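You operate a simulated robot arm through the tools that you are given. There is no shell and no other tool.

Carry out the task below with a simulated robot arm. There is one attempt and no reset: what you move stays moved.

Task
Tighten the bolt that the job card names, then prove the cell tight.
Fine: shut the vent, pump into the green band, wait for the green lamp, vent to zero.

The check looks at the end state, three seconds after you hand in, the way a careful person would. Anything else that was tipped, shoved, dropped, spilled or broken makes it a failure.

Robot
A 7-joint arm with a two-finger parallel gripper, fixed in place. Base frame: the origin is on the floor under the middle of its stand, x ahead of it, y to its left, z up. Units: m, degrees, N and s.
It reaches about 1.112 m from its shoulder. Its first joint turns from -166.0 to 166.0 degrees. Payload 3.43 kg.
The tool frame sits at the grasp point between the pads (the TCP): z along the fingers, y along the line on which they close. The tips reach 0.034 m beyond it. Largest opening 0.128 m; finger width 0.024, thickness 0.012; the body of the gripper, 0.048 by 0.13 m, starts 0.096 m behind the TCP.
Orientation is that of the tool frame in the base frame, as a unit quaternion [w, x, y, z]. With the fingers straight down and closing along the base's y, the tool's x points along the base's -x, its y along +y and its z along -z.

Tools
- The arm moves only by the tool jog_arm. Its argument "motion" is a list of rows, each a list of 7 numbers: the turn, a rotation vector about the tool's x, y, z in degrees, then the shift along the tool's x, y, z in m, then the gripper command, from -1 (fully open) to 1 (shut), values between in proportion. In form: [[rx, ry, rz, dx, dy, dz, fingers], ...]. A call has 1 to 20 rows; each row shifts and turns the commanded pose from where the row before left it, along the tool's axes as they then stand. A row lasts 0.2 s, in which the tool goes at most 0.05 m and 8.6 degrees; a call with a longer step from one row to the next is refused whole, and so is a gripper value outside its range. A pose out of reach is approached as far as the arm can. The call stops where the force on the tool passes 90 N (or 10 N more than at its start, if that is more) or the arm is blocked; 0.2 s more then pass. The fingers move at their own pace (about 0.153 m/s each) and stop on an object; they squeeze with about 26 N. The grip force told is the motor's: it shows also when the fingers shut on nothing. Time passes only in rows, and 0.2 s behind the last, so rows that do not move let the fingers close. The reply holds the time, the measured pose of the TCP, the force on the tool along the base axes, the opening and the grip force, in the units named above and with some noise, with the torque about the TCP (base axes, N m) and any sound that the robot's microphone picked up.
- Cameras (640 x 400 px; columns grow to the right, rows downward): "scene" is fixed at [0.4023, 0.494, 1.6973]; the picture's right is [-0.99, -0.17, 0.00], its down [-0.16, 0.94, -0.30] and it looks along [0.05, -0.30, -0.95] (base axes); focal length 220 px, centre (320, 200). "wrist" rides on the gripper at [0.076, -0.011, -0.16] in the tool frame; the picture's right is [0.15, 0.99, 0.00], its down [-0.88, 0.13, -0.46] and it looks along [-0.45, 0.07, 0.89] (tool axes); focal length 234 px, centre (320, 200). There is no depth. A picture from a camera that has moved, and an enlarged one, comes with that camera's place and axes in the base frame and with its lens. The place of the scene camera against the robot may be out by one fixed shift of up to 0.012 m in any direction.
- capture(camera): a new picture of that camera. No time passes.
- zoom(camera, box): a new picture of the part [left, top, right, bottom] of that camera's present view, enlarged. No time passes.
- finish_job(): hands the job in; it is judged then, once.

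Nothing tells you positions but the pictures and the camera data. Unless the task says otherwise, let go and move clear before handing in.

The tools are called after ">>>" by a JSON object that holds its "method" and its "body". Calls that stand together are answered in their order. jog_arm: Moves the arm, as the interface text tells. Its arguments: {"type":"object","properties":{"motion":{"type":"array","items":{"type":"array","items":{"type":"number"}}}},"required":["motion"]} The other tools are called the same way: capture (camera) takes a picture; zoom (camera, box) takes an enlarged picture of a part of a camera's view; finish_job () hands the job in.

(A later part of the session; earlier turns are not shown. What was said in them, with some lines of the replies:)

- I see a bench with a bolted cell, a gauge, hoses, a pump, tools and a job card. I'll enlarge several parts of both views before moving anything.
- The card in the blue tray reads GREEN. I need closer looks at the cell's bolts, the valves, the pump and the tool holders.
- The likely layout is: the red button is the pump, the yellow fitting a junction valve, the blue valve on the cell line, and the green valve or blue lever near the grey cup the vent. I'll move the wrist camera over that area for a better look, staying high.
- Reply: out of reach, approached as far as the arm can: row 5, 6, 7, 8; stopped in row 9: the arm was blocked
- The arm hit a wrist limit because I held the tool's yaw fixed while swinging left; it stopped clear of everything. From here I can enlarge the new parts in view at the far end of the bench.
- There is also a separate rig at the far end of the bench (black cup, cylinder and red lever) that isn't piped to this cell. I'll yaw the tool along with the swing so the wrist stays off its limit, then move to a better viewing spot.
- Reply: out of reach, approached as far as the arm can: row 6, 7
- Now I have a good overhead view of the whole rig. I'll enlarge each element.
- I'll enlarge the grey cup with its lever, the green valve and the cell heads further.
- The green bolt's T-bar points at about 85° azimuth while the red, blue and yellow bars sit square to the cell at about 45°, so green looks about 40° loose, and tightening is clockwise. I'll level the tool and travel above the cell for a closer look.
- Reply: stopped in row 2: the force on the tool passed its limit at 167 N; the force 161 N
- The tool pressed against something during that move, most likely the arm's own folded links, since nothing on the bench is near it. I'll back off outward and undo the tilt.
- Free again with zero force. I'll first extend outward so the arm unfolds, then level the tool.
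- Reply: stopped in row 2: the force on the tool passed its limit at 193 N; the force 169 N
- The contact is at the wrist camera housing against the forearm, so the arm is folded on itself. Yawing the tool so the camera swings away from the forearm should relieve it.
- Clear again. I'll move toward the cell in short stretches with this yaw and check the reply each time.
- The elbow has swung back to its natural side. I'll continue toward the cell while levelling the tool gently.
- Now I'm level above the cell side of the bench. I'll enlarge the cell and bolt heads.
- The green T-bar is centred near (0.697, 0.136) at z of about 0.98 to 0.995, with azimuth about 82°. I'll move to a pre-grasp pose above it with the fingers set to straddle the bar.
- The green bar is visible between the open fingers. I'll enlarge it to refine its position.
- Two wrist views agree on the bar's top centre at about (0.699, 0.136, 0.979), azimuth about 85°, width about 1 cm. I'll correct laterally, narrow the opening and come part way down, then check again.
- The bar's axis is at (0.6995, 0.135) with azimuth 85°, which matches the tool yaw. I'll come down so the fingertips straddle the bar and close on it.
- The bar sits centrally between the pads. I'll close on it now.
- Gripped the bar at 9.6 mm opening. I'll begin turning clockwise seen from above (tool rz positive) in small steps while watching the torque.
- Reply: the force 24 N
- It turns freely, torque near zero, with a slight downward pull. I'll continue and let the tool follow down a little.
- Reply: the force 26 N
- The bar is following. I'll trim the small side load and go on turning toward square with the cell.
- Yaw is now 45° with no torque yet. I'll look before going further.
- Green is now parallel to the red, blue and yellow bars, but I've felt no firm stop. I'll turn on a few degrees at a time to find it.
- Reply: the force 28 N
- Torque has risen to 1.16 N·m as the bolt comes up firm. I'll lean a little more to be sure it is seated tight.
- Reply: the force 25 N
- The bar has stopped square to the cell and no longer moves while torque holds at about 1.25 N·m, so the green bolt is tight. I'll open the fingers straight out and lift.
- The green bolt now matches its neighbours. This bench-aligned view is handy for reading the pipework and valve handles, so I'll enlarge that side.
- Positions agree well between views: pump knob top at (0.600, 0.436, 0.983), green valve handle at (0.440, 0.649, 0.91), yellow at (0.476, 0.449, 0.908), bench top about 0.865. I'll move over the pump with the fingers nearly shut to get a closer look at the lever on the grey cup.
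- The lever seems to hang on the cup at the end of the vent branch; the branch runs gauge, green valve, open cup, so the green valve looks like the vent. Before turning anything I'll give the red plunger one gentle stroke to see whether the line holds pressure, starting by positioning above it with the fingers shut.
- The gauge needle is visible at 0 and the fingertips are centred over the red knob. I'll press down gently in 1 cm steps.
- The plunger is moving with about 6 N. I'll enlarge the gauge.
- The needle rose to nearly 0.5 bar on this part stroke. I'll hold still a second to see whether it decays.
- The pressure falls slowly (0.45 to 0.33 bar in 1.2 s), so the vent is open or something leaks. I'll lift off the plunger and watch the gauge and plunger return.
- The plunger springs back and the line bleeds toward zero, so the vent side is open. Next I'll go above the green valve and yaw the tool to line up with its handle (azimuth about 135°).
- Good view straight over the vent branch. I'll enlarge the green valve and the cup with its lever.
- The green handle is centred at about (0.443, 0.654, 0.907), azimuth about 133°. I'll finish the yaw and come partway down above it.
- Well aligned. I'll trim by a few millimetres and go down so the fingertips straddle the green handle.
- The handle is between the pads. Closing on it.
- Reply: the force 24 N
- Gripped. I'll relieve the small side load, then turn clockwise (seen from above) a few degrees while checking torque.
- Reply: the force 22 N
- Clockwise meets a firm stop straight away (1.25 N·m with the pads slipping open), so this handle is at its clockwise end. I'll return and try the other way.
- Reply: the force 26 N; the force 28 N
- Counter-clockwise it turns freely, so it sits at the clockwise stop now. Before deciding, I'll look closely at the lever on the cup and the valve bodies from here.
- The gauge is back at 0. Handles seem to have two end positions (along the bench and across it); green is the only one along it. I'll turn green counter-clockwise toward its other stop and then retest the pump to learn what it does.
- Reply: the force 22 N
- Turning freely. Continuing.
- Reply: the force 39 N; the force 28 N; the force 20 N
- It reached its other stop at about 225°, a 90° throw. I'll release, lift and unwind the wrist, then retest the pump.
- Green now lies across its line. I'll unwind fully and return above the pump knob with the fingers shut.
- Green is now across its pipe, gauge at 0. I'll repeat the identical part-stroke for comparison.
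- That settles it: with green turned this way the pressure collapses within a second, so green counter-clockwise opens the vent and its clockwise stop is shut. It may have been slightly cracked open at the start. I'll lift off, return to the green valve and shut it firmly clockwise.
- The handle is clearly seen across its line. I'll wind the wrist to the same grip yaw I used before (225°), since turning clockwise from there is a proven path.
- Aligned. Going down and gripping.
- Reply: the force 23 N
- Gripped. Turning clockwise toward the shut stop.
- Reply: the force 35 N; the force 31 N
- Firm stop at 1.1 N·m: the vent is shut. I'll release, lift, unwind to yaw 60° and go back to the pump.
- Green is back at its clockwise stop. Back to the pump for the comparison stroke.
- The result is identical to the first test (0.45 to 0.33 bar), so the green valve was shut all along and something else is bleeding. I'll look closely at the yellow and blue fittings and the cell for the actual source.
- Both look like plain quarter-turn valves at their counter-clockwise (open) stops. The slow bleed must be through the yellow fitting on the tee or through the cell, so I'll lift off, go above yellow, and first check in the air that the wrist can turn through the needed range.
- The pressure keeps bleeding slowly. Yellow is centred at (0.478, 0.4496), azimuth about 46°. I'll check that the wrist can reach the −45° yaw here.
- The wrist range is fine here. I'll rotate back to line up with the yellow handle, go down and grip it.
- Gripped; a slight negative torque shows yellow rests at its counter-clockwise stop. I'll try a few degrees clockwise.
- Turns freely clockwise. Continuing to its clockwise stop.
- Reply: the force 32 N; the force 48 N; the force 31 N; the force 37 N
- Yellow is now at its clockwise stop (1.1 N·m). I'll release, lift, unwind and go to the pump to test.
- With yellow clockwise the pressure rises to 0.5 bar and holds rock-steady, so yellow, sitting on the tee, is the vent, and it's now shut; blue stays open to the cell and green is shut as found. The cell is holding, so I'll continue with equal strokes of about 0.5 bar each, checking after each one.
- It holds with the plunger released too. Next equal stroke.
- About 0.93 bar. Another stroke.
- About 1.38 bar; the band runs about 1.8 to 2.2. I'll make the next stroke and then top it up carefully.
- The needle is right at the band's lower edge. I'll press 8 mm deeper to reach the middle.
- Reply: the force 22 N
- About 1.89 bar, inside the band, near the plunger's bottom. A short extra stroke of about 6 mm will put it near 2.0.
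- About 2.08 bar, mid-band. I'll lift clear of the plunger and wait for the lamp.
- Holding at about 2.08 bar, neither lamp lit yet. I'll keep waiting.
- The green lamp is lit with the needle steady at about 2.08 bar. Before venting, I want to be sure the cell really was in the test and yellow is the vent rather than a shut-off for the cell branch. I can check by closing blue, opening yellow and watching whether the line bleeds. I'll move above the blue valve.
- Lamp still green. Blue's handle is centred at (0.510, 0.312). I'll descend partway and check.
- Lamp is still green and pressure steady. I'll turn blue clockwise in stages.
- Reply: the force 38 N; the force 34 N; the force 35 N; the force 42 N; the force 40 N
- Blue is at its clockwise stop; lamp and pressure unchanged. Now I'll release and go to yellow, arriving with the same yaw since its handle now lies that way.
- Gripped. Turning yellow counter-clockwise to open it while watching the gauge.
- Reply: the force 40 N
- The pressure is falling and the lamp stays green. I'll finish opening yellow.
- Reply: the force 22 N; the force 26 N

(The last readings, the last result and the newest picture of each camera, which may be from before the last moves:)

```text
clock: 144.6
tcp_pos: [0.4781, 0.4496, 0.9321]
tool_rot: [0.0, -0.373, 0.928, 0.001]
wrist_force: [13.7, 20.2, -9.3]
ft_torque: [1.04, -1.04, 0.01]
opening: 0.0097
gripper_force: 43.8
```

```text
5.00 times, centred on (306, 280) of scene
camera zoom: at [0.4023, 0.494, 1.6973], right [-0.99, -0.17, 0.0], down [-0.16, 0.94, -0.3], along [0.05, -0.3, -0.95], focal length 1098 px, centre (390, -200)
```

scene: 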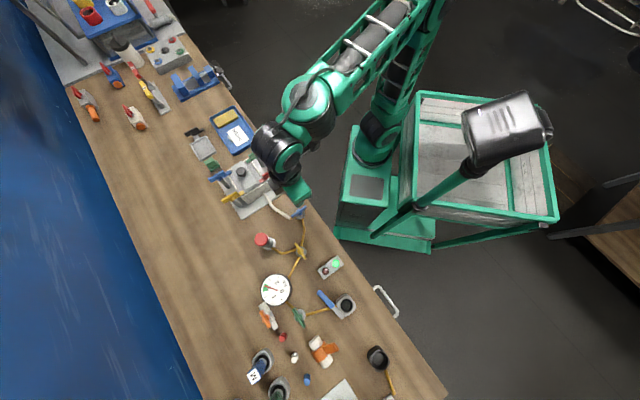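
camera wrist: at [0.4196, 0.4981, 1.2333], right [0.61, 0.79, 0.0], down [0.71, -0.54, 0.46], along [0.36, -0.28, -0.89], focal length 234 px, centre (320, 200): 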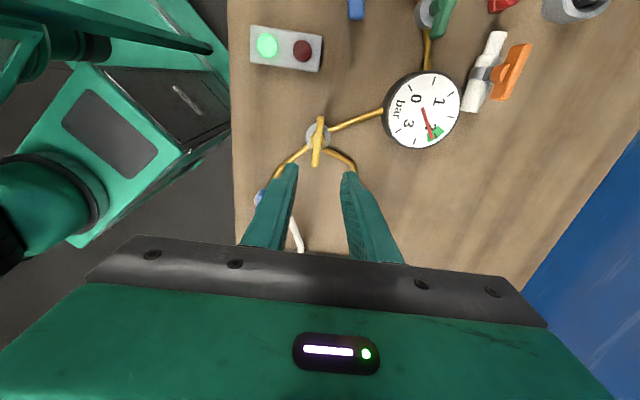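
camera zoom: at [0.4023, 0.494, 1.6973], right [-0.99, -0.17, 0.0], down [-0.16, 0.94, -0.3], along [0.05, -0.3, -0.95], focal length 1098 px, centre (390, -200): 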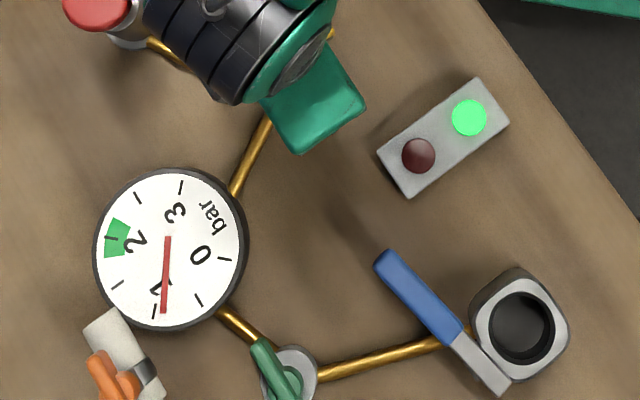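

With blue shut the line still bleeds steadily through yellow, so yellow is definitely the vent and the held pressure earlier was a true test with blue open. I'll bring yellow to its stop, release, and then reopen blue so the cell vents too.

>>> {"method": "jog_arm", "body": {"motion": [[0, 0, -2, 0, 0, 0, 1], [0, 0, -1, 0, 0, 0, 1], [0, 0, 0, 0, 0, 0, 1]]}}

>>> {"method": "jog_arm", "body": {"motion": [[0, 0, 0, 0, 0, 0, 0.42], [0, 0, 0, 0, 0, 0, 0.42], [0, 0, 0, 0, 0, -0.03, 0.42], [0, 0, 0, 0, 0, -0.04, 0.42], [0, 0, 0, 0, 0, -0.04, 0.42], [0, 0, 0, 0, 0, -0.03, 0.42], [0, 0, 0, 0, 0, 0, 0.42]]}}

>>> {"method": "zoom", "body": {"camera": "scene", "box": [250, 200, 362, 320]}}

>>> {"method": "capture", "body": {"camera": "wrist"}}

```text
clock: 145.4
tcp_pos: [0.4782, 0.449, 0.931]
tool_rot: [0.0, -0.396, 0.918, -0.001]
wrist_force: [15.2, 23.2, -10.6]
ft_torque: [0.57, -0.46, -1.1]
opening: 0.0101
gripper_force: 43.5
```

```text
clock: 147.0
tcp_pos: [0.4781, 0.4498, 1.0728]
tool_rot: [0.0, -0.397, 0.918, 0.0]
wrist_force: [0.3, 0.3, 0.2]
ft_torque: [0.02, -0.01, 0.03]
opening: 0.0371
gripper_force: 0.0
```

```text
3.33 times, centred on (306, 260) of scene
camera zoom: at [0.4023, 0.494, 1.6973], right [-0.99, -0.17, 0.0], down [-0.16, 0.94, -0.3], along [0.05, -0.3, -0.95], focal length 732 px, centre (367, 0)
```

zoom: 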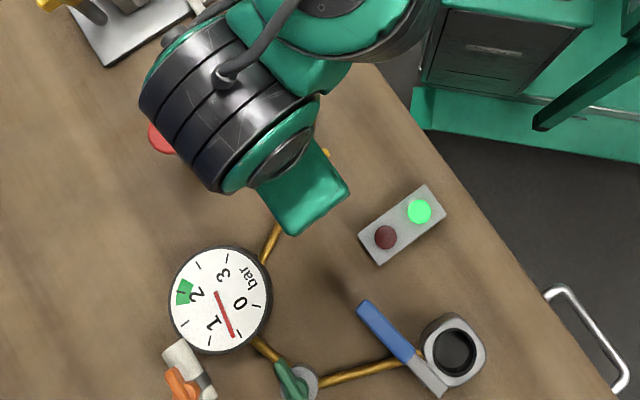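

```text
taken
camera wrist: at [0.434, 0.3863, 1.2342], right [-0.82, 0.57, 0.0], down [0.51, 0.73, 0.46], along [0.26, 0.37, -0.89], focal length 234 px, centre (320, 200)
```

wrist: 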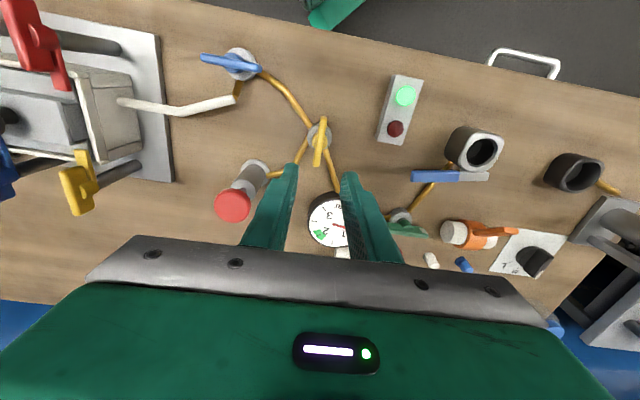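

Yellow is back at its open stop and the gauge is falling through 0.6 bar. Now to blue, to reopen it.

>>> {"method": "jog_arm", "body": {"motion": [[0, 0, 0, 0.0196, -0.0297, 0, 0.42], [0, 0, 0, 0.0196, -0.0297, 0, 0.42], [0, 0, 0, 0.0196, -0.0297, 0, 0.42], [0, 0, 0, 0.0197, -0.0298, 0, 0.42], [0, 0, 8.3, 0, 0, 0, 0.42], [0, 0, 8.3, 0, 0, 0, 0.42], [0, 0, 8.3, 0, 0, 0, 0.42], [0, 0, 8.3, 0, 0, 0, 0.42], [0, 0, 8.3, 0, 0, 0, 0.42], [0, 0, 8.3, 0, 0, 0, 0.42], [0, 0, 8.3, 0, 0, 0, 0.42], [0, 0, 8.3, 0, 0, 0, 0.42], [0, 0, 8.3, 0, 0, 0, 0.42], [0, 0, 8.3, 0, 0, 0, 0.42], [0, 0, 8.3, 0, 0, 0, 0.42], [0, 0, 0, 0, 0, 0, 0.42]]}}

>>> {"method": "zoom", "body": {"camera": "wrist", "box": [240, 90, 400, 210]}}

>>> {"method": "zoom", "body": {"camera": "scene", "box": [250, 240, 362, 320]}}

```text
clock: 150.4
tcp_pos: [0.5094, 0.309, 1.0734]
tool_rot: [-0.001, 0.38, 0.925, 0.0]
wrist_force: [0.1, 0.6, 0.3]
ft_torque: [0.02, -0.03, -0.02]
opening: 0.037
gripper_force: 0.0
```

```text
3.33 times, centred on (320, 150) of wrist
camera zoom: at [0.4485, 0.3546, 1.2332], right [0.59, 0.81, 0.0], down [0.72, -0.53, 0.46], along [0.37, -0.27, -0.89], focal length 781 px, centre (320, 367)
```

zoom: 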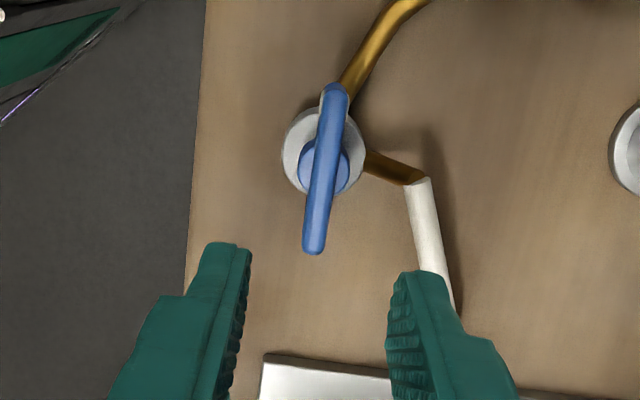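

```text
5.00 times, centred on (306, 280) of scene
camera zoom: at [0.4023, 0.494, 1.6973], right [-0.99, -0.17, 0.0], down [-0.16, 0.94, -0.3], along [0.05, -0.3, -0.95], focal length 1098 px, centre (390, -200)
```

zoom: 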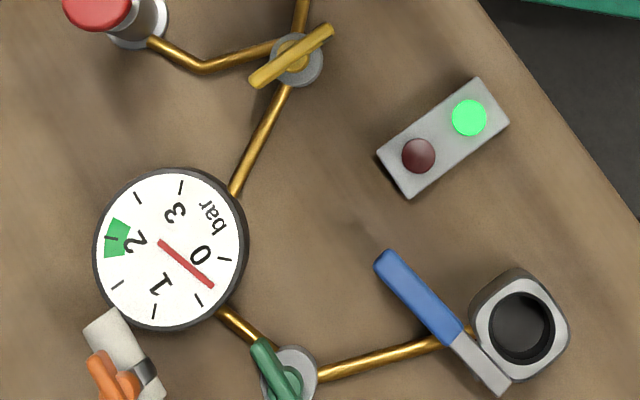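

>>> {"method": "jog_arm", "body": {"motion": [[0, 0, 0, 0.0012, 0.0023, 0, 0.42], [0, 0, 0, 0, 0, 0.045, 0.42], [0, 0, 0, 0, 0, 0.045, 0.42], [0, 0, 0, 0, 0, 0.035, 0.42], [0, 0, 0, 0, 0, 0.015, 0.42], [0, 0, 0, 0, 0, 0, 0.42], [0, 0, 0, 0, 0, 0, 1], [0, 0, 0, 0, 0, 0, 1], [0, 0, 0, 0, 0, 0, 1]]}}

>>> {"method": "zoom", "body": {"camera": "wrist", "box": [240, 110, 400, 230]}}

>>> {"method": "zoom", "body": {"camera": "scene", "box": [250, 240, 362, 320]}}

```text
clock: 152.4
tcp_pos: [0.5093, 0.3107, 0.9339]
tool_rot: [0.0, 0.38, 0.925, -0.001]
wrist_force: [-5.3, -3.0, -6.2]
ft_torque: [-0.32, -0.4, 0.01]
opening: 0.0098
gripper_force: 44.0
```

```text
3.33 times, centred on (320, 170) of wrist
camera zoom: at [0.4485, 0.3564, 1.0944], right [0.59, 0.81, 0.0], down [0.72, -0.52, 0.46], along [0.37, -0.27, -0.89], focal length 781 px, centre (320, 300)
```

zoom: 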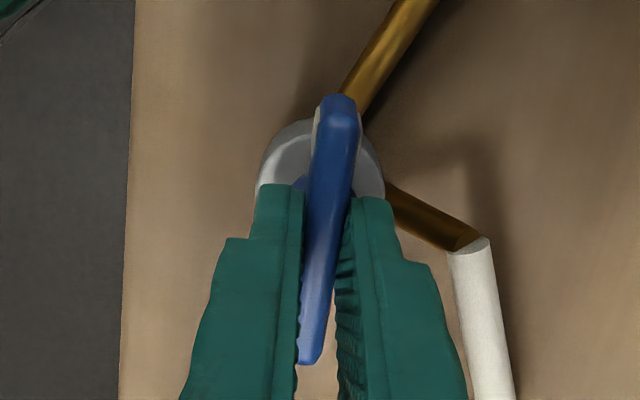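

```text
5.00 times, centred on (306, 280) of scene
camera zoom: at [0.4023, 0.494, 1.6973], right [-0.99, -0.17, 0.0], down [-0.16, 0.94, -0.3], along [0.05, -0.3, -0.95], focal length 1098 px, centre (390, -200)
```

zoom: 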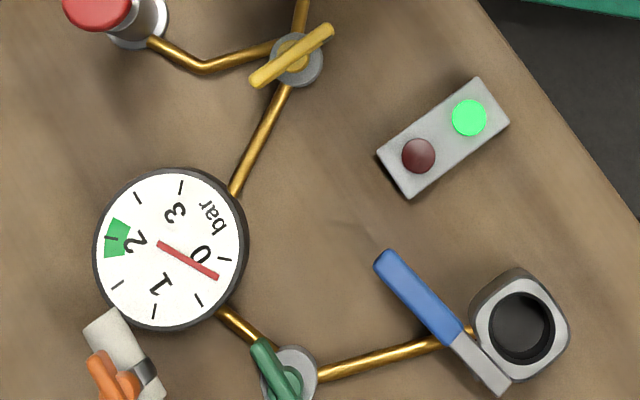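

Gripped blue. Turning it counter-clockwise to reopen, in two stages.

>>> {"method": "jog_arm", "body": {"motion": [[0, 0, -5, 0, 0, 0, 1], [0, 0, -5, 0, 0, 0, 1], [0, 0, -5, 0, 0, 0, 1], [0, 0, -5, 0, 0, 0, 1], [0, 0, -5, 0, 0, 0, 1], [0, 0, -5, 0, 0, 0, 1], [0, 0, -5, 0, 0, 0, 1], [0, 0, -5, 0, 0, 0, 1], [0, 0, 0, 0, 0, 0, 1]]}}

>>> {"method": "zoom", "body": {"camera": "scene", "box": [250, 240, 362, 320]}}

>>> {"method": "jog_arm", "body": {"motion": [[0, 0, -5, 0, 0, 0, 1], [0, 0, -5, 0, 0, 0, 1], [0, 0, -5, 0, 0, 0, 1], [0, 0, -5, 0, 0, 0, 1], [0, 0, -5, 0, 0, 0, 1], [0, 0, -5, 0, 0, 0, 1], [0, 0, -5, 0, 0, 0, 1], [0, 0, -5, 0, 0, 0, 1], [0, 0, 0, 0, 0, 0, 1]]}}

>>> {"method": "zoom", "body": {"camera": "scene", "box": [250, 240, 362, 320]}}

```text
clock: 154.4
tcp_pos: [0.5107, 0.3119, 0.936]
tool_rot: [0.0, 0.04, 0.999, 0.0]
wrist_force: [-7.4, -12.5, 19.6]
ft_torque: [-0.35, 1.05, 0.01]
opening: 0.0099
gripper_force: 43.7
```

```text
5.00 times, centred on (306, 280) of scene
camera zoom: at [0.4023, 0.494, 1.6973], right [-0.99, -0.17, 0.0], down [-0.16, 0.94, -0.3], along [0.05, -0.3, -0.95], focal length 1098 px, centre (390, -200)
```

zoom: 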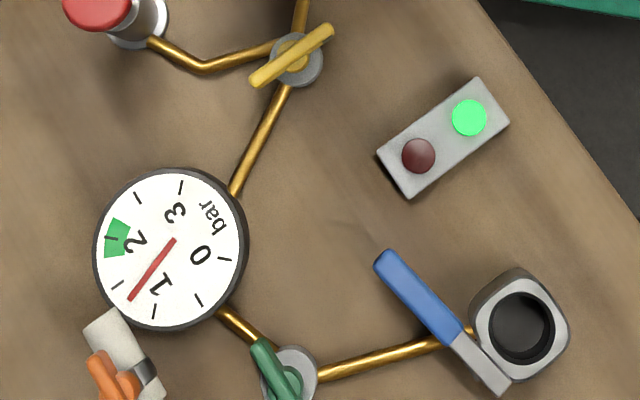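

```text
clock: 156.4
tcp_pos: [0.5099, 0.3128, 0.9336]
tool_rot: [0.002, -0.305, 0.952, 0.001]
wrist_force: [-3.2, -10.4, 35.2]
ft_torque: [-0.25, 0.04, 0.01]
opening: 0.0098
gripper_force: 42.9
```

```text
5.00 times, centred on (306, 280) of scene
camera zoom: at [0.4023, 0.494, 1.6973], right [-0.99, -0.17, 0.0], down [-0.16, 0.94, -0.3], along [0.05, -0.3, -0.95], focal length 1098 px, centre (390, -200)
```

zoom: 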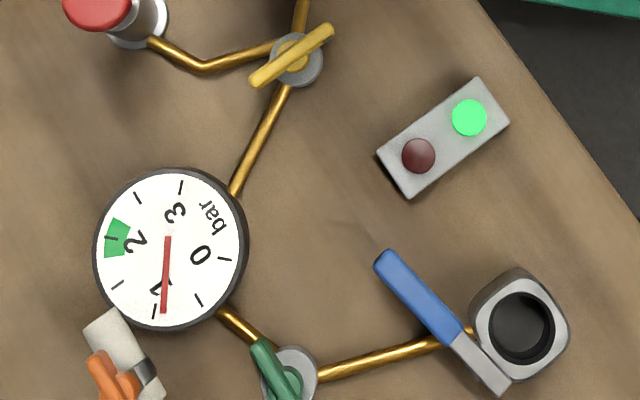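

Reopening blue kicked the gauge back up to about 1.3 bar, so the cell had held its pressure all along and is now venting through yellow. Lamp still green. I'll bring blue to its stop and release.

>>> {"method": "jog_arm", "body": {"motion": [[0, 0, -4, 0, 0, 0.0, 1], [0, 0, -4, 0, 0, 0, 1], [0, 0, -2, 0, 0, 0, 1], [0, 0, 0, 0, 0, 0, 1]]}}

>>> {"method": "jog_arm", "body": {"motion": [[0, 0, -1.5, 0, 0, 0, 1], [0, 0, 0, 0, 0, 0, 1]]}}

```text
clock: 157.4
tcp_pos: [0.5099, 0.3119, 0.933]
tool_rot: [0.002, -0.385, 0.923, -0.001]
wrist_force: [0.7, -5.6, 28.8]
ft_torque: [0.5, -0.7, -0.38]
opening: 0.0099
gripper_force: 43.8
```

```text
clock: 158.0
tcp_pos: [0.5092, 0.3118, 0.933]
tool_rot: [0.001, -0.398, 0.917, 0.001]
wrist_force: [1.6, -2.9, 27.8]
ft_torque: [-0.02, -0.04, -1.15]
opening: 0.0099
gripper_force: 44.4
```

Blue is fully open again at its stop. Releasing, lifting clear, and waiting for zero.

>>> {"method": "jog_arm", "body": {"motion": [[0, 0, 0, 0, 0, 0, 0.42], [0, 0, 0, 0, 0, 0, 0.42], [0, 0, 0, 0, 0, -0.03, 0.42], [0, 0, 0, 0, 0, -0.04, 0.42], [0, 0, 0, 0, 0, -0.045, 0.42], [0, 0, 0, 0, 0, -0.045, 0.42], [0, 0, 0, 0, 0, -0.045, 0.42], [0, 0, 0, 0, 0, -0.045, 0.42], [0, 0, 0, 0, 0, 0, 0.42], [0, 0, 0, 0, 0, 0, 0.42], [0, 0, 0, 0, 0, 0, 0.42], [0, 0, 0, 0, 0, 0, 0.42], [0, 0, 0, 0, 0, 0, 0.42], [0, 0, 0, 0, 0, 0, 0.42], [0, 0, 0, 0, 0, 0, 0.42], [0, 0, 0, 0, 0, 0, 0.42], [0, 0, 0, 0, 0, 0, 0.42], [0, 0, 0, 0, 0, 0, 0.42]]}}

>>> {"method": "zoom", "body": {"camera": "scene", "box": [250, 240, 362, 320]}}

>>> {"method": "capture", "body": {"camera": "wrist"}}

```text
clock: 161.8
tcp_pos: [0.5106, 0.3129, 1.183]
tool_rot: [0.0, -0.398, 0.917, 0.0]
wrist_force: [0.3, -0.3, 0.4]
ft_torque: [-0.01, -0.01, -0.03]
opening: 0.0372
gripper_force: 0.1
```

```text
5.00 times, centred on (306, 280) of scene
camera zoom: at [0.4023, 0.494, 1.6973], right [-0.99, -0.17, 0.0], down [-0.16, 0.94, -0.3], along [0.05, -0.3, -0.95], focal length 1098 px, centre (390, -200)
```

zoom: 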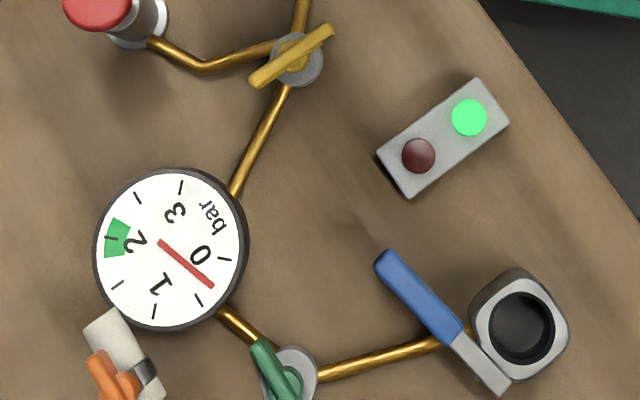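

```text
taken
camera wrist: at [0.4666, 0.2496, 1.3433], right [-0.82, 0.57, 0.0], down [0.51, 0.73, 0.46], along [0.26, 0.37, -0.89], focal length 234 px, centre (320, 200)
```

wrist: 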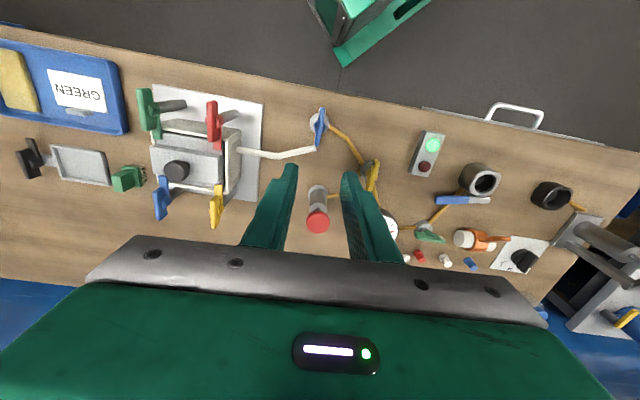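

At 0.36 bar and falling, lamp still green. I'll wait out the rest of the bleed in this clear, raised pose.

>>> {"method": "jog_arm", "body": {"motion": [[0, 0, 0, 0, 0, 0, 0.42], [0, 0, 0, 0, 0, 0, 0.42], [0, 0, 0, 0, 0, 0, 0.42], [0, 0, 0, 0, 0, 0, 0.42], [0, 0, 0, 0, 0, 0, 0.42], [0, 0, 0, 0, 0, 0, 0.42], [0, 0, 0, 0, 0, 0, 0.42], [0, 0, 0, 0, 0, 0, 0.42], [0, 0, 0, 0, 0, 0, 0.42], [0, 0, 0, 0, 0, 0, 0.42], [0, 0, 0, 0, 0, 0, 0.42], [0, 0, 0, 0, 0, 0, 0.42], [0, 0, 0, 0, 0, 0, 0.42], [0, 0, 0, 0, 0, 0, 0.42], [0, 0, 0, 0, 0, 0, 0.42], [0, 0, 0, 0, 0, 0, 0.42], [0, 0, 0, 0, 0, 0, 0.42], [0, 0, 0, 0, 0, 0, 0.42], [0, 0, 0, 0, 0, 0, 0.42], [0, 0, 0, 0, 0, 0, 0.42]]}}

>>> {"method": "jog_arm", "body": {"motion": [[0, 0, 0, 0, 0, 0, 0.42], [0, 0, 0, 0, 0, 0, 0.42], [0, 0, 0, 0, 0, 0, 0.42], [0, 0, 0, 0, 0, 0, 0.42], [0, 0, 0, 0, 0, 0, 0.42], [0, 0, 0, 0, 0, 0, 0.42], [0, 0, 0, 0, 0, 0, 0.42], [0, 0, 0, 0, 0, 0, 0.42], [0, 0, 0, 0, 0, 0, 0.42], [0, 0, 0, 0, 0, 0, 0.42], [0, 0, 0, 0, 0, 0, 0.42], [0, 0, 0, 0, 0, 0, 0.42], [0, 0, 0, 0, 0, 0, 0.42], [0, 0, 0, 0, 0, 0, 0.42], [0, 0, 0, 0, 0, 0, 0.42], [0, 0, 0, 0, 0, 0, 0.42], [0, 0, 0, 0, 0, 0, 0.42], [0, 0, 0, 0, 0, 0, 0.42], [0, 0, 0, 0, 0, 0, 0.42], [0, 0, 0, 0, 0, 0, 0.42]]}}

>>> {"method": "jog_arm", "body": {"motion": [[0, 0, 0, 0, 0, 0, 0.42], [0, 0, 0, 0, 0, 0, 0.42], [0, 0, 0, 0, 0, 0, 0.42], [0, 0, 0, 0, 0, 0, 0.42], [0, 0, 0, 0, 0, 0, 0.42], [0, 0, 0, 0, 0, 0, 0.42], [0, 0, 0, 0, 0, 0, 0.42], [0, 0, 0, 0, 0, 0, 0.42], [0, 0, 0, 0, 0, 0, 0.42], [0, 0, 0, 0, 0, 0, 0.42], [0, 0, 0, 0, 0, 0, 0.42], [0, 0, 0, 0, 0, 0, 0.42], [0, 0, 0, 0, 0, 0, 0.42], [0, 0, 0, 0, 0, 0, 0.42], [0, 0, 0, 0, 0, 0, 0.42], [0, 0, 0, 0, 0, 0, 0.42], [0, 0, 0, 0, 0, 0, 0.42], [0, 0, 0, 0, 0, 0, 0.42], [0, 0, 0, 0, 0, 0, 0.42], [0, 0, 0, 0, 0, 0, 0.42]]}}

>>> {"method": "zoom", "body": {"camera": "scene", "box": [250, 240, 362, 320]}}

>>> {"method": "zoom", "body": {"camera": "scene", "box": [250, 265, 314, 315]}}

>>> {"method": "zoom", "body": {"camera": "wrist", "box": [120, 70, 280, 240]}}

>>> {"method": "capture", "body": {"camera": "scene"}}

```text
clock: 166.0
tcp_pos: [0.5091, 0.3128, 1.1826]
tool_rot: [0.001, -0.398, 0.917, 0.0]
wrist_force: [0.5, 0.5, -0.3]
ft_torque: [-0.03, 0.0, 0.01]
opening: 0.0372
gripper_force: 0.1
```

```text
clock: 170.2
tcp_pos: [0.5099, 0.3116, 1.1825]
tool_rot: [-0.001, -0.398, 0.918, 0.0]
wrist_force: [0.2, 0.0, 0.1]
ft_torque: [0.01, 0.01, 0.0]
opening: 0.0371
gripper_force: 0.0
```

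```text
clock: 174.4
tcp_pos: [0.5099, 0.3114, 1.1831]
tool_rot: [0.0, -0.398, 0.917, 0.001]
wrist_force: [-0.4, -0.5, -0.2]
ft_torque: [0.04, 0.0, 0.02]
opening: 0.037
gripper_force: 0.0
```

```text
5.00 times, centred on (306, 280) of scene
camera zoom: at [0.4023, 0.494, 1.6973], right [-0.99, -0.17, 0.0], down [-0.16, 0.94, -0.3], along [0.05, -0.3, -0.95], focal length 1098 px, centre (390, -200)
```

zoom: 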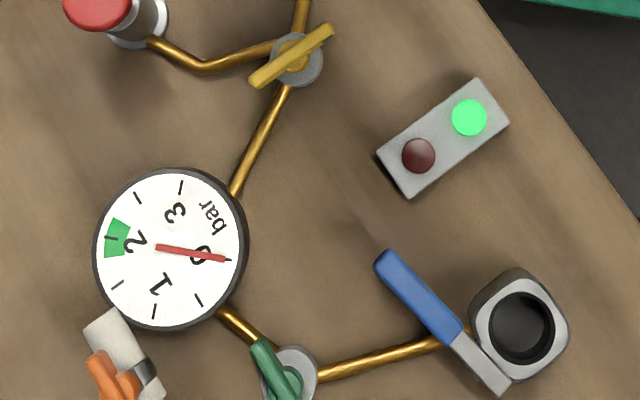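

```text
8.00 times, centred on (282, 290) of scene
camera zoom: at [0.4023, 0.494, 1.6973], right [-0.99, -0.17, 0.0], down [-0.16, 0.94, -0.3], along [0.05, -0.3, -0.95], focal length 1757 px, centre (624, -520)
```

zoom: 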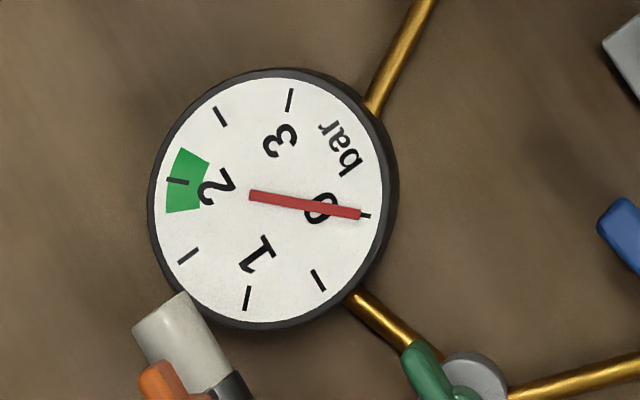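

```text
2.35 times, centred on (200, 155) of wrist
camera zoom: at [0.4666, 0.2496, 1.3433], right [-0.82, 0.57, 0.0], down [0.51, 0.73, 0.46], along [0.26, 0.37, -0.89], focal length 551 px, centre (602, 306)
```

zoom: 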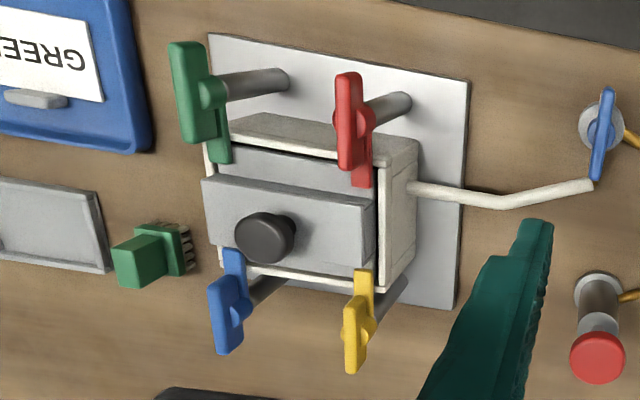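

```text
taken
```

scene: 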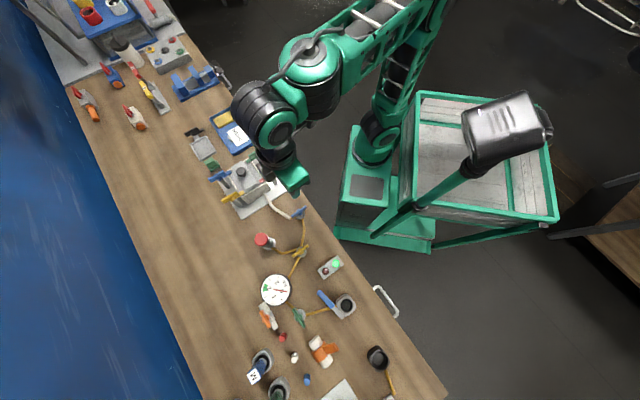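

Gauge is on zero, green lamp lit, bolts all square, and all valves and loose items are where I found them. I'll wait a few more seconds for any residue to bleed off before handing in.

>>> {"method": "jog_arm", "body": {"motion": [[0, 0, 0, 0, 0, 0, 0.42], [0, 0, 0, 0, 0, 0, 0.42], [0, 0, 0, 0, 0, 0, 0.42], [0, 0, 0, 0, 0, 0, 0.42], [0, 0, 0, 0, 0, 0, 0.42], [0, 0, 0, 0, 0, 0, 0.42], [0, 0, 0, 0, 0, 0, 0.42], [0, 0, 0, 0, 0, 0, 0.42], [0, 0, 0, 0, 0, 0, 0.42], [0, 0, 0, 0, 0, 0, 0.42], [0, 0, 0, 0, 0, 0, 0.42], [0, 0, 0, 0, 0, 0, 0.42], [0, 0, 0, 0, 0, 0, 0.42], [0, 0, 0, 0, 0, 0, 0.42], [0, 0, 0, 0, 0, 0, 0.42], [0, 0, 0, 0, 0, 0, 0.42], [0, 0, 0, 0, 0, 0, 0.42], [0, 0, 0, 0, 0, 0, 0.42], [0, 0, 0, 0, 0, 0, 0.42], [0, 0, 0, 0, 0, 0, 0.42]]}}

>>> {"method": "jog_arm", "body": {"motion": [[0, 0, 0, 0, 0, 0, 0.42], [0, 0, 0, 0, 0, 0, 0.42], [0, 0, 0, 0, 0, 0, 0.42], [0, 0, 0, 0, 0, 0, 0.42], [0, 0, 0, 0, 0, 0, 0.42], [0, 0, 0, 0, 0, 0, 0.42], [0, 0, 0, 0, 0, 0, 0.42], [0, 0, 0, 0, 0, 0, 0.42], [0, 0, 0, 0, 0, 0, 0.42], [0, 0, 0, 0, 0, 0, 0.42], [0, 0, 0, 0, 0, 0, 0.42], [0, 0, 0, 0, 0, 0, 0.42], [0, 0, 0, 0, 0, 0, 0.42], [0, 0, 0, 0, 0, 0, 0.42], [0, 0, 0, 0, 0, 0, 0.42], [0, 0, 0, 0, 0, 0, 0.42], [0, 0, 0, 0, 0, 0, 0.42], [0, 0, 0, 0, 0, 0, 0.42], [0, 0, 0, 0, 0, 0, 0.42], [0, 0, 0, 0, 0, 0, 0.42]]}}

>>> {"method": "zoom", "body": {"camera": "scene", "box": [250, 240, 362, 320]}}

```text
clock: 178.6
tcp_pos: [0.5094, 0.3123, 1.1839]
tool_rot: [0.0, -0.398, 0.917, 0.0]
wrist_force: [-0.1, -0.2, 0.2]
ft_torque: [-0.01, 0.01, 0.01]
opening: 0.0365
gripper_force: 0.2
```

```text
clock: 182.8
tcp_pos: [0.5094, 0.3126, 1.1833]
tool_rot: [0.0, -0.398, 0.917, 0.0]
wrist_force: [-0.1, 0.2, -0.2]
ft_torque: [0.0, 0.02, 0.02]
opening: 0.0372
gripper_force: 0.0
```

```text
5.00 times, centred on (306, 280) of scene
camera zoom: at [0.4023, 0.494, 1.6973], right [-0.99, -0.17, 0.0], down [-0.16, 0.94, -0.3], along [0.05, -0.3, -0.95], focal length 1098 px, centre (390, -200)
```

zoom: 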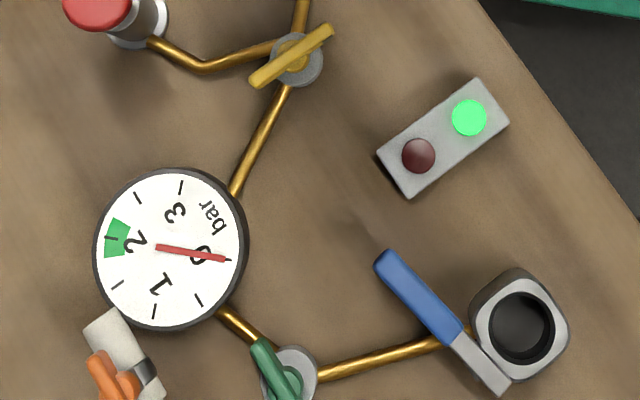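

The green bolt is tight, the green lamp is lit, the gauge reads zero with the vent open, and the arm is clear. I'm handing in now.

>>> {"method": "finish_job", "body": {}}

```text
The job is handed in.
```

The job is handed in: the bolt named on the card (GREEN) is tightened and the cell was shown to hold pressure. The result of the check has not come back to me.

- **Bolt:** I turned the green T-bolt about 40° clockwise until it came up firm at about 1.25 N·m. It now sits square to the cell like the other three.
- **Pressure test:** I shut the vent and pumped to about 2.08 bar, inside the green band of roughly 1.8 to 2.2. The needle held steady and the green lamp came on and stayed on.
- **Vent:** Nothing on the rig marks the vent. Yellow, on the pipe tee, turned out to be it.
- **Extra valve turns:** To find the vent I also turned the green valve. After the lamp lit I shut and reopened the blue valve on the cell's line. Both are back at the stops where I found them.
- **Proof the cell was in the test:** When I reopened blue after venting the line, the gauge jumped from about 0.25 to 1.3 bar. The cell had been holding its pressure.
- **End state:** The gauge reads zero with the vent open, and the green lamp is lit. The fingers are open and the arm is raised clear. In the last full pictures nothing else on the bench looked moved.

Early on, the wrist camera housing pressed against the arm's own forearm twice, with readings up to 193 N. I backed off each time, and nothing on the bench was touched.
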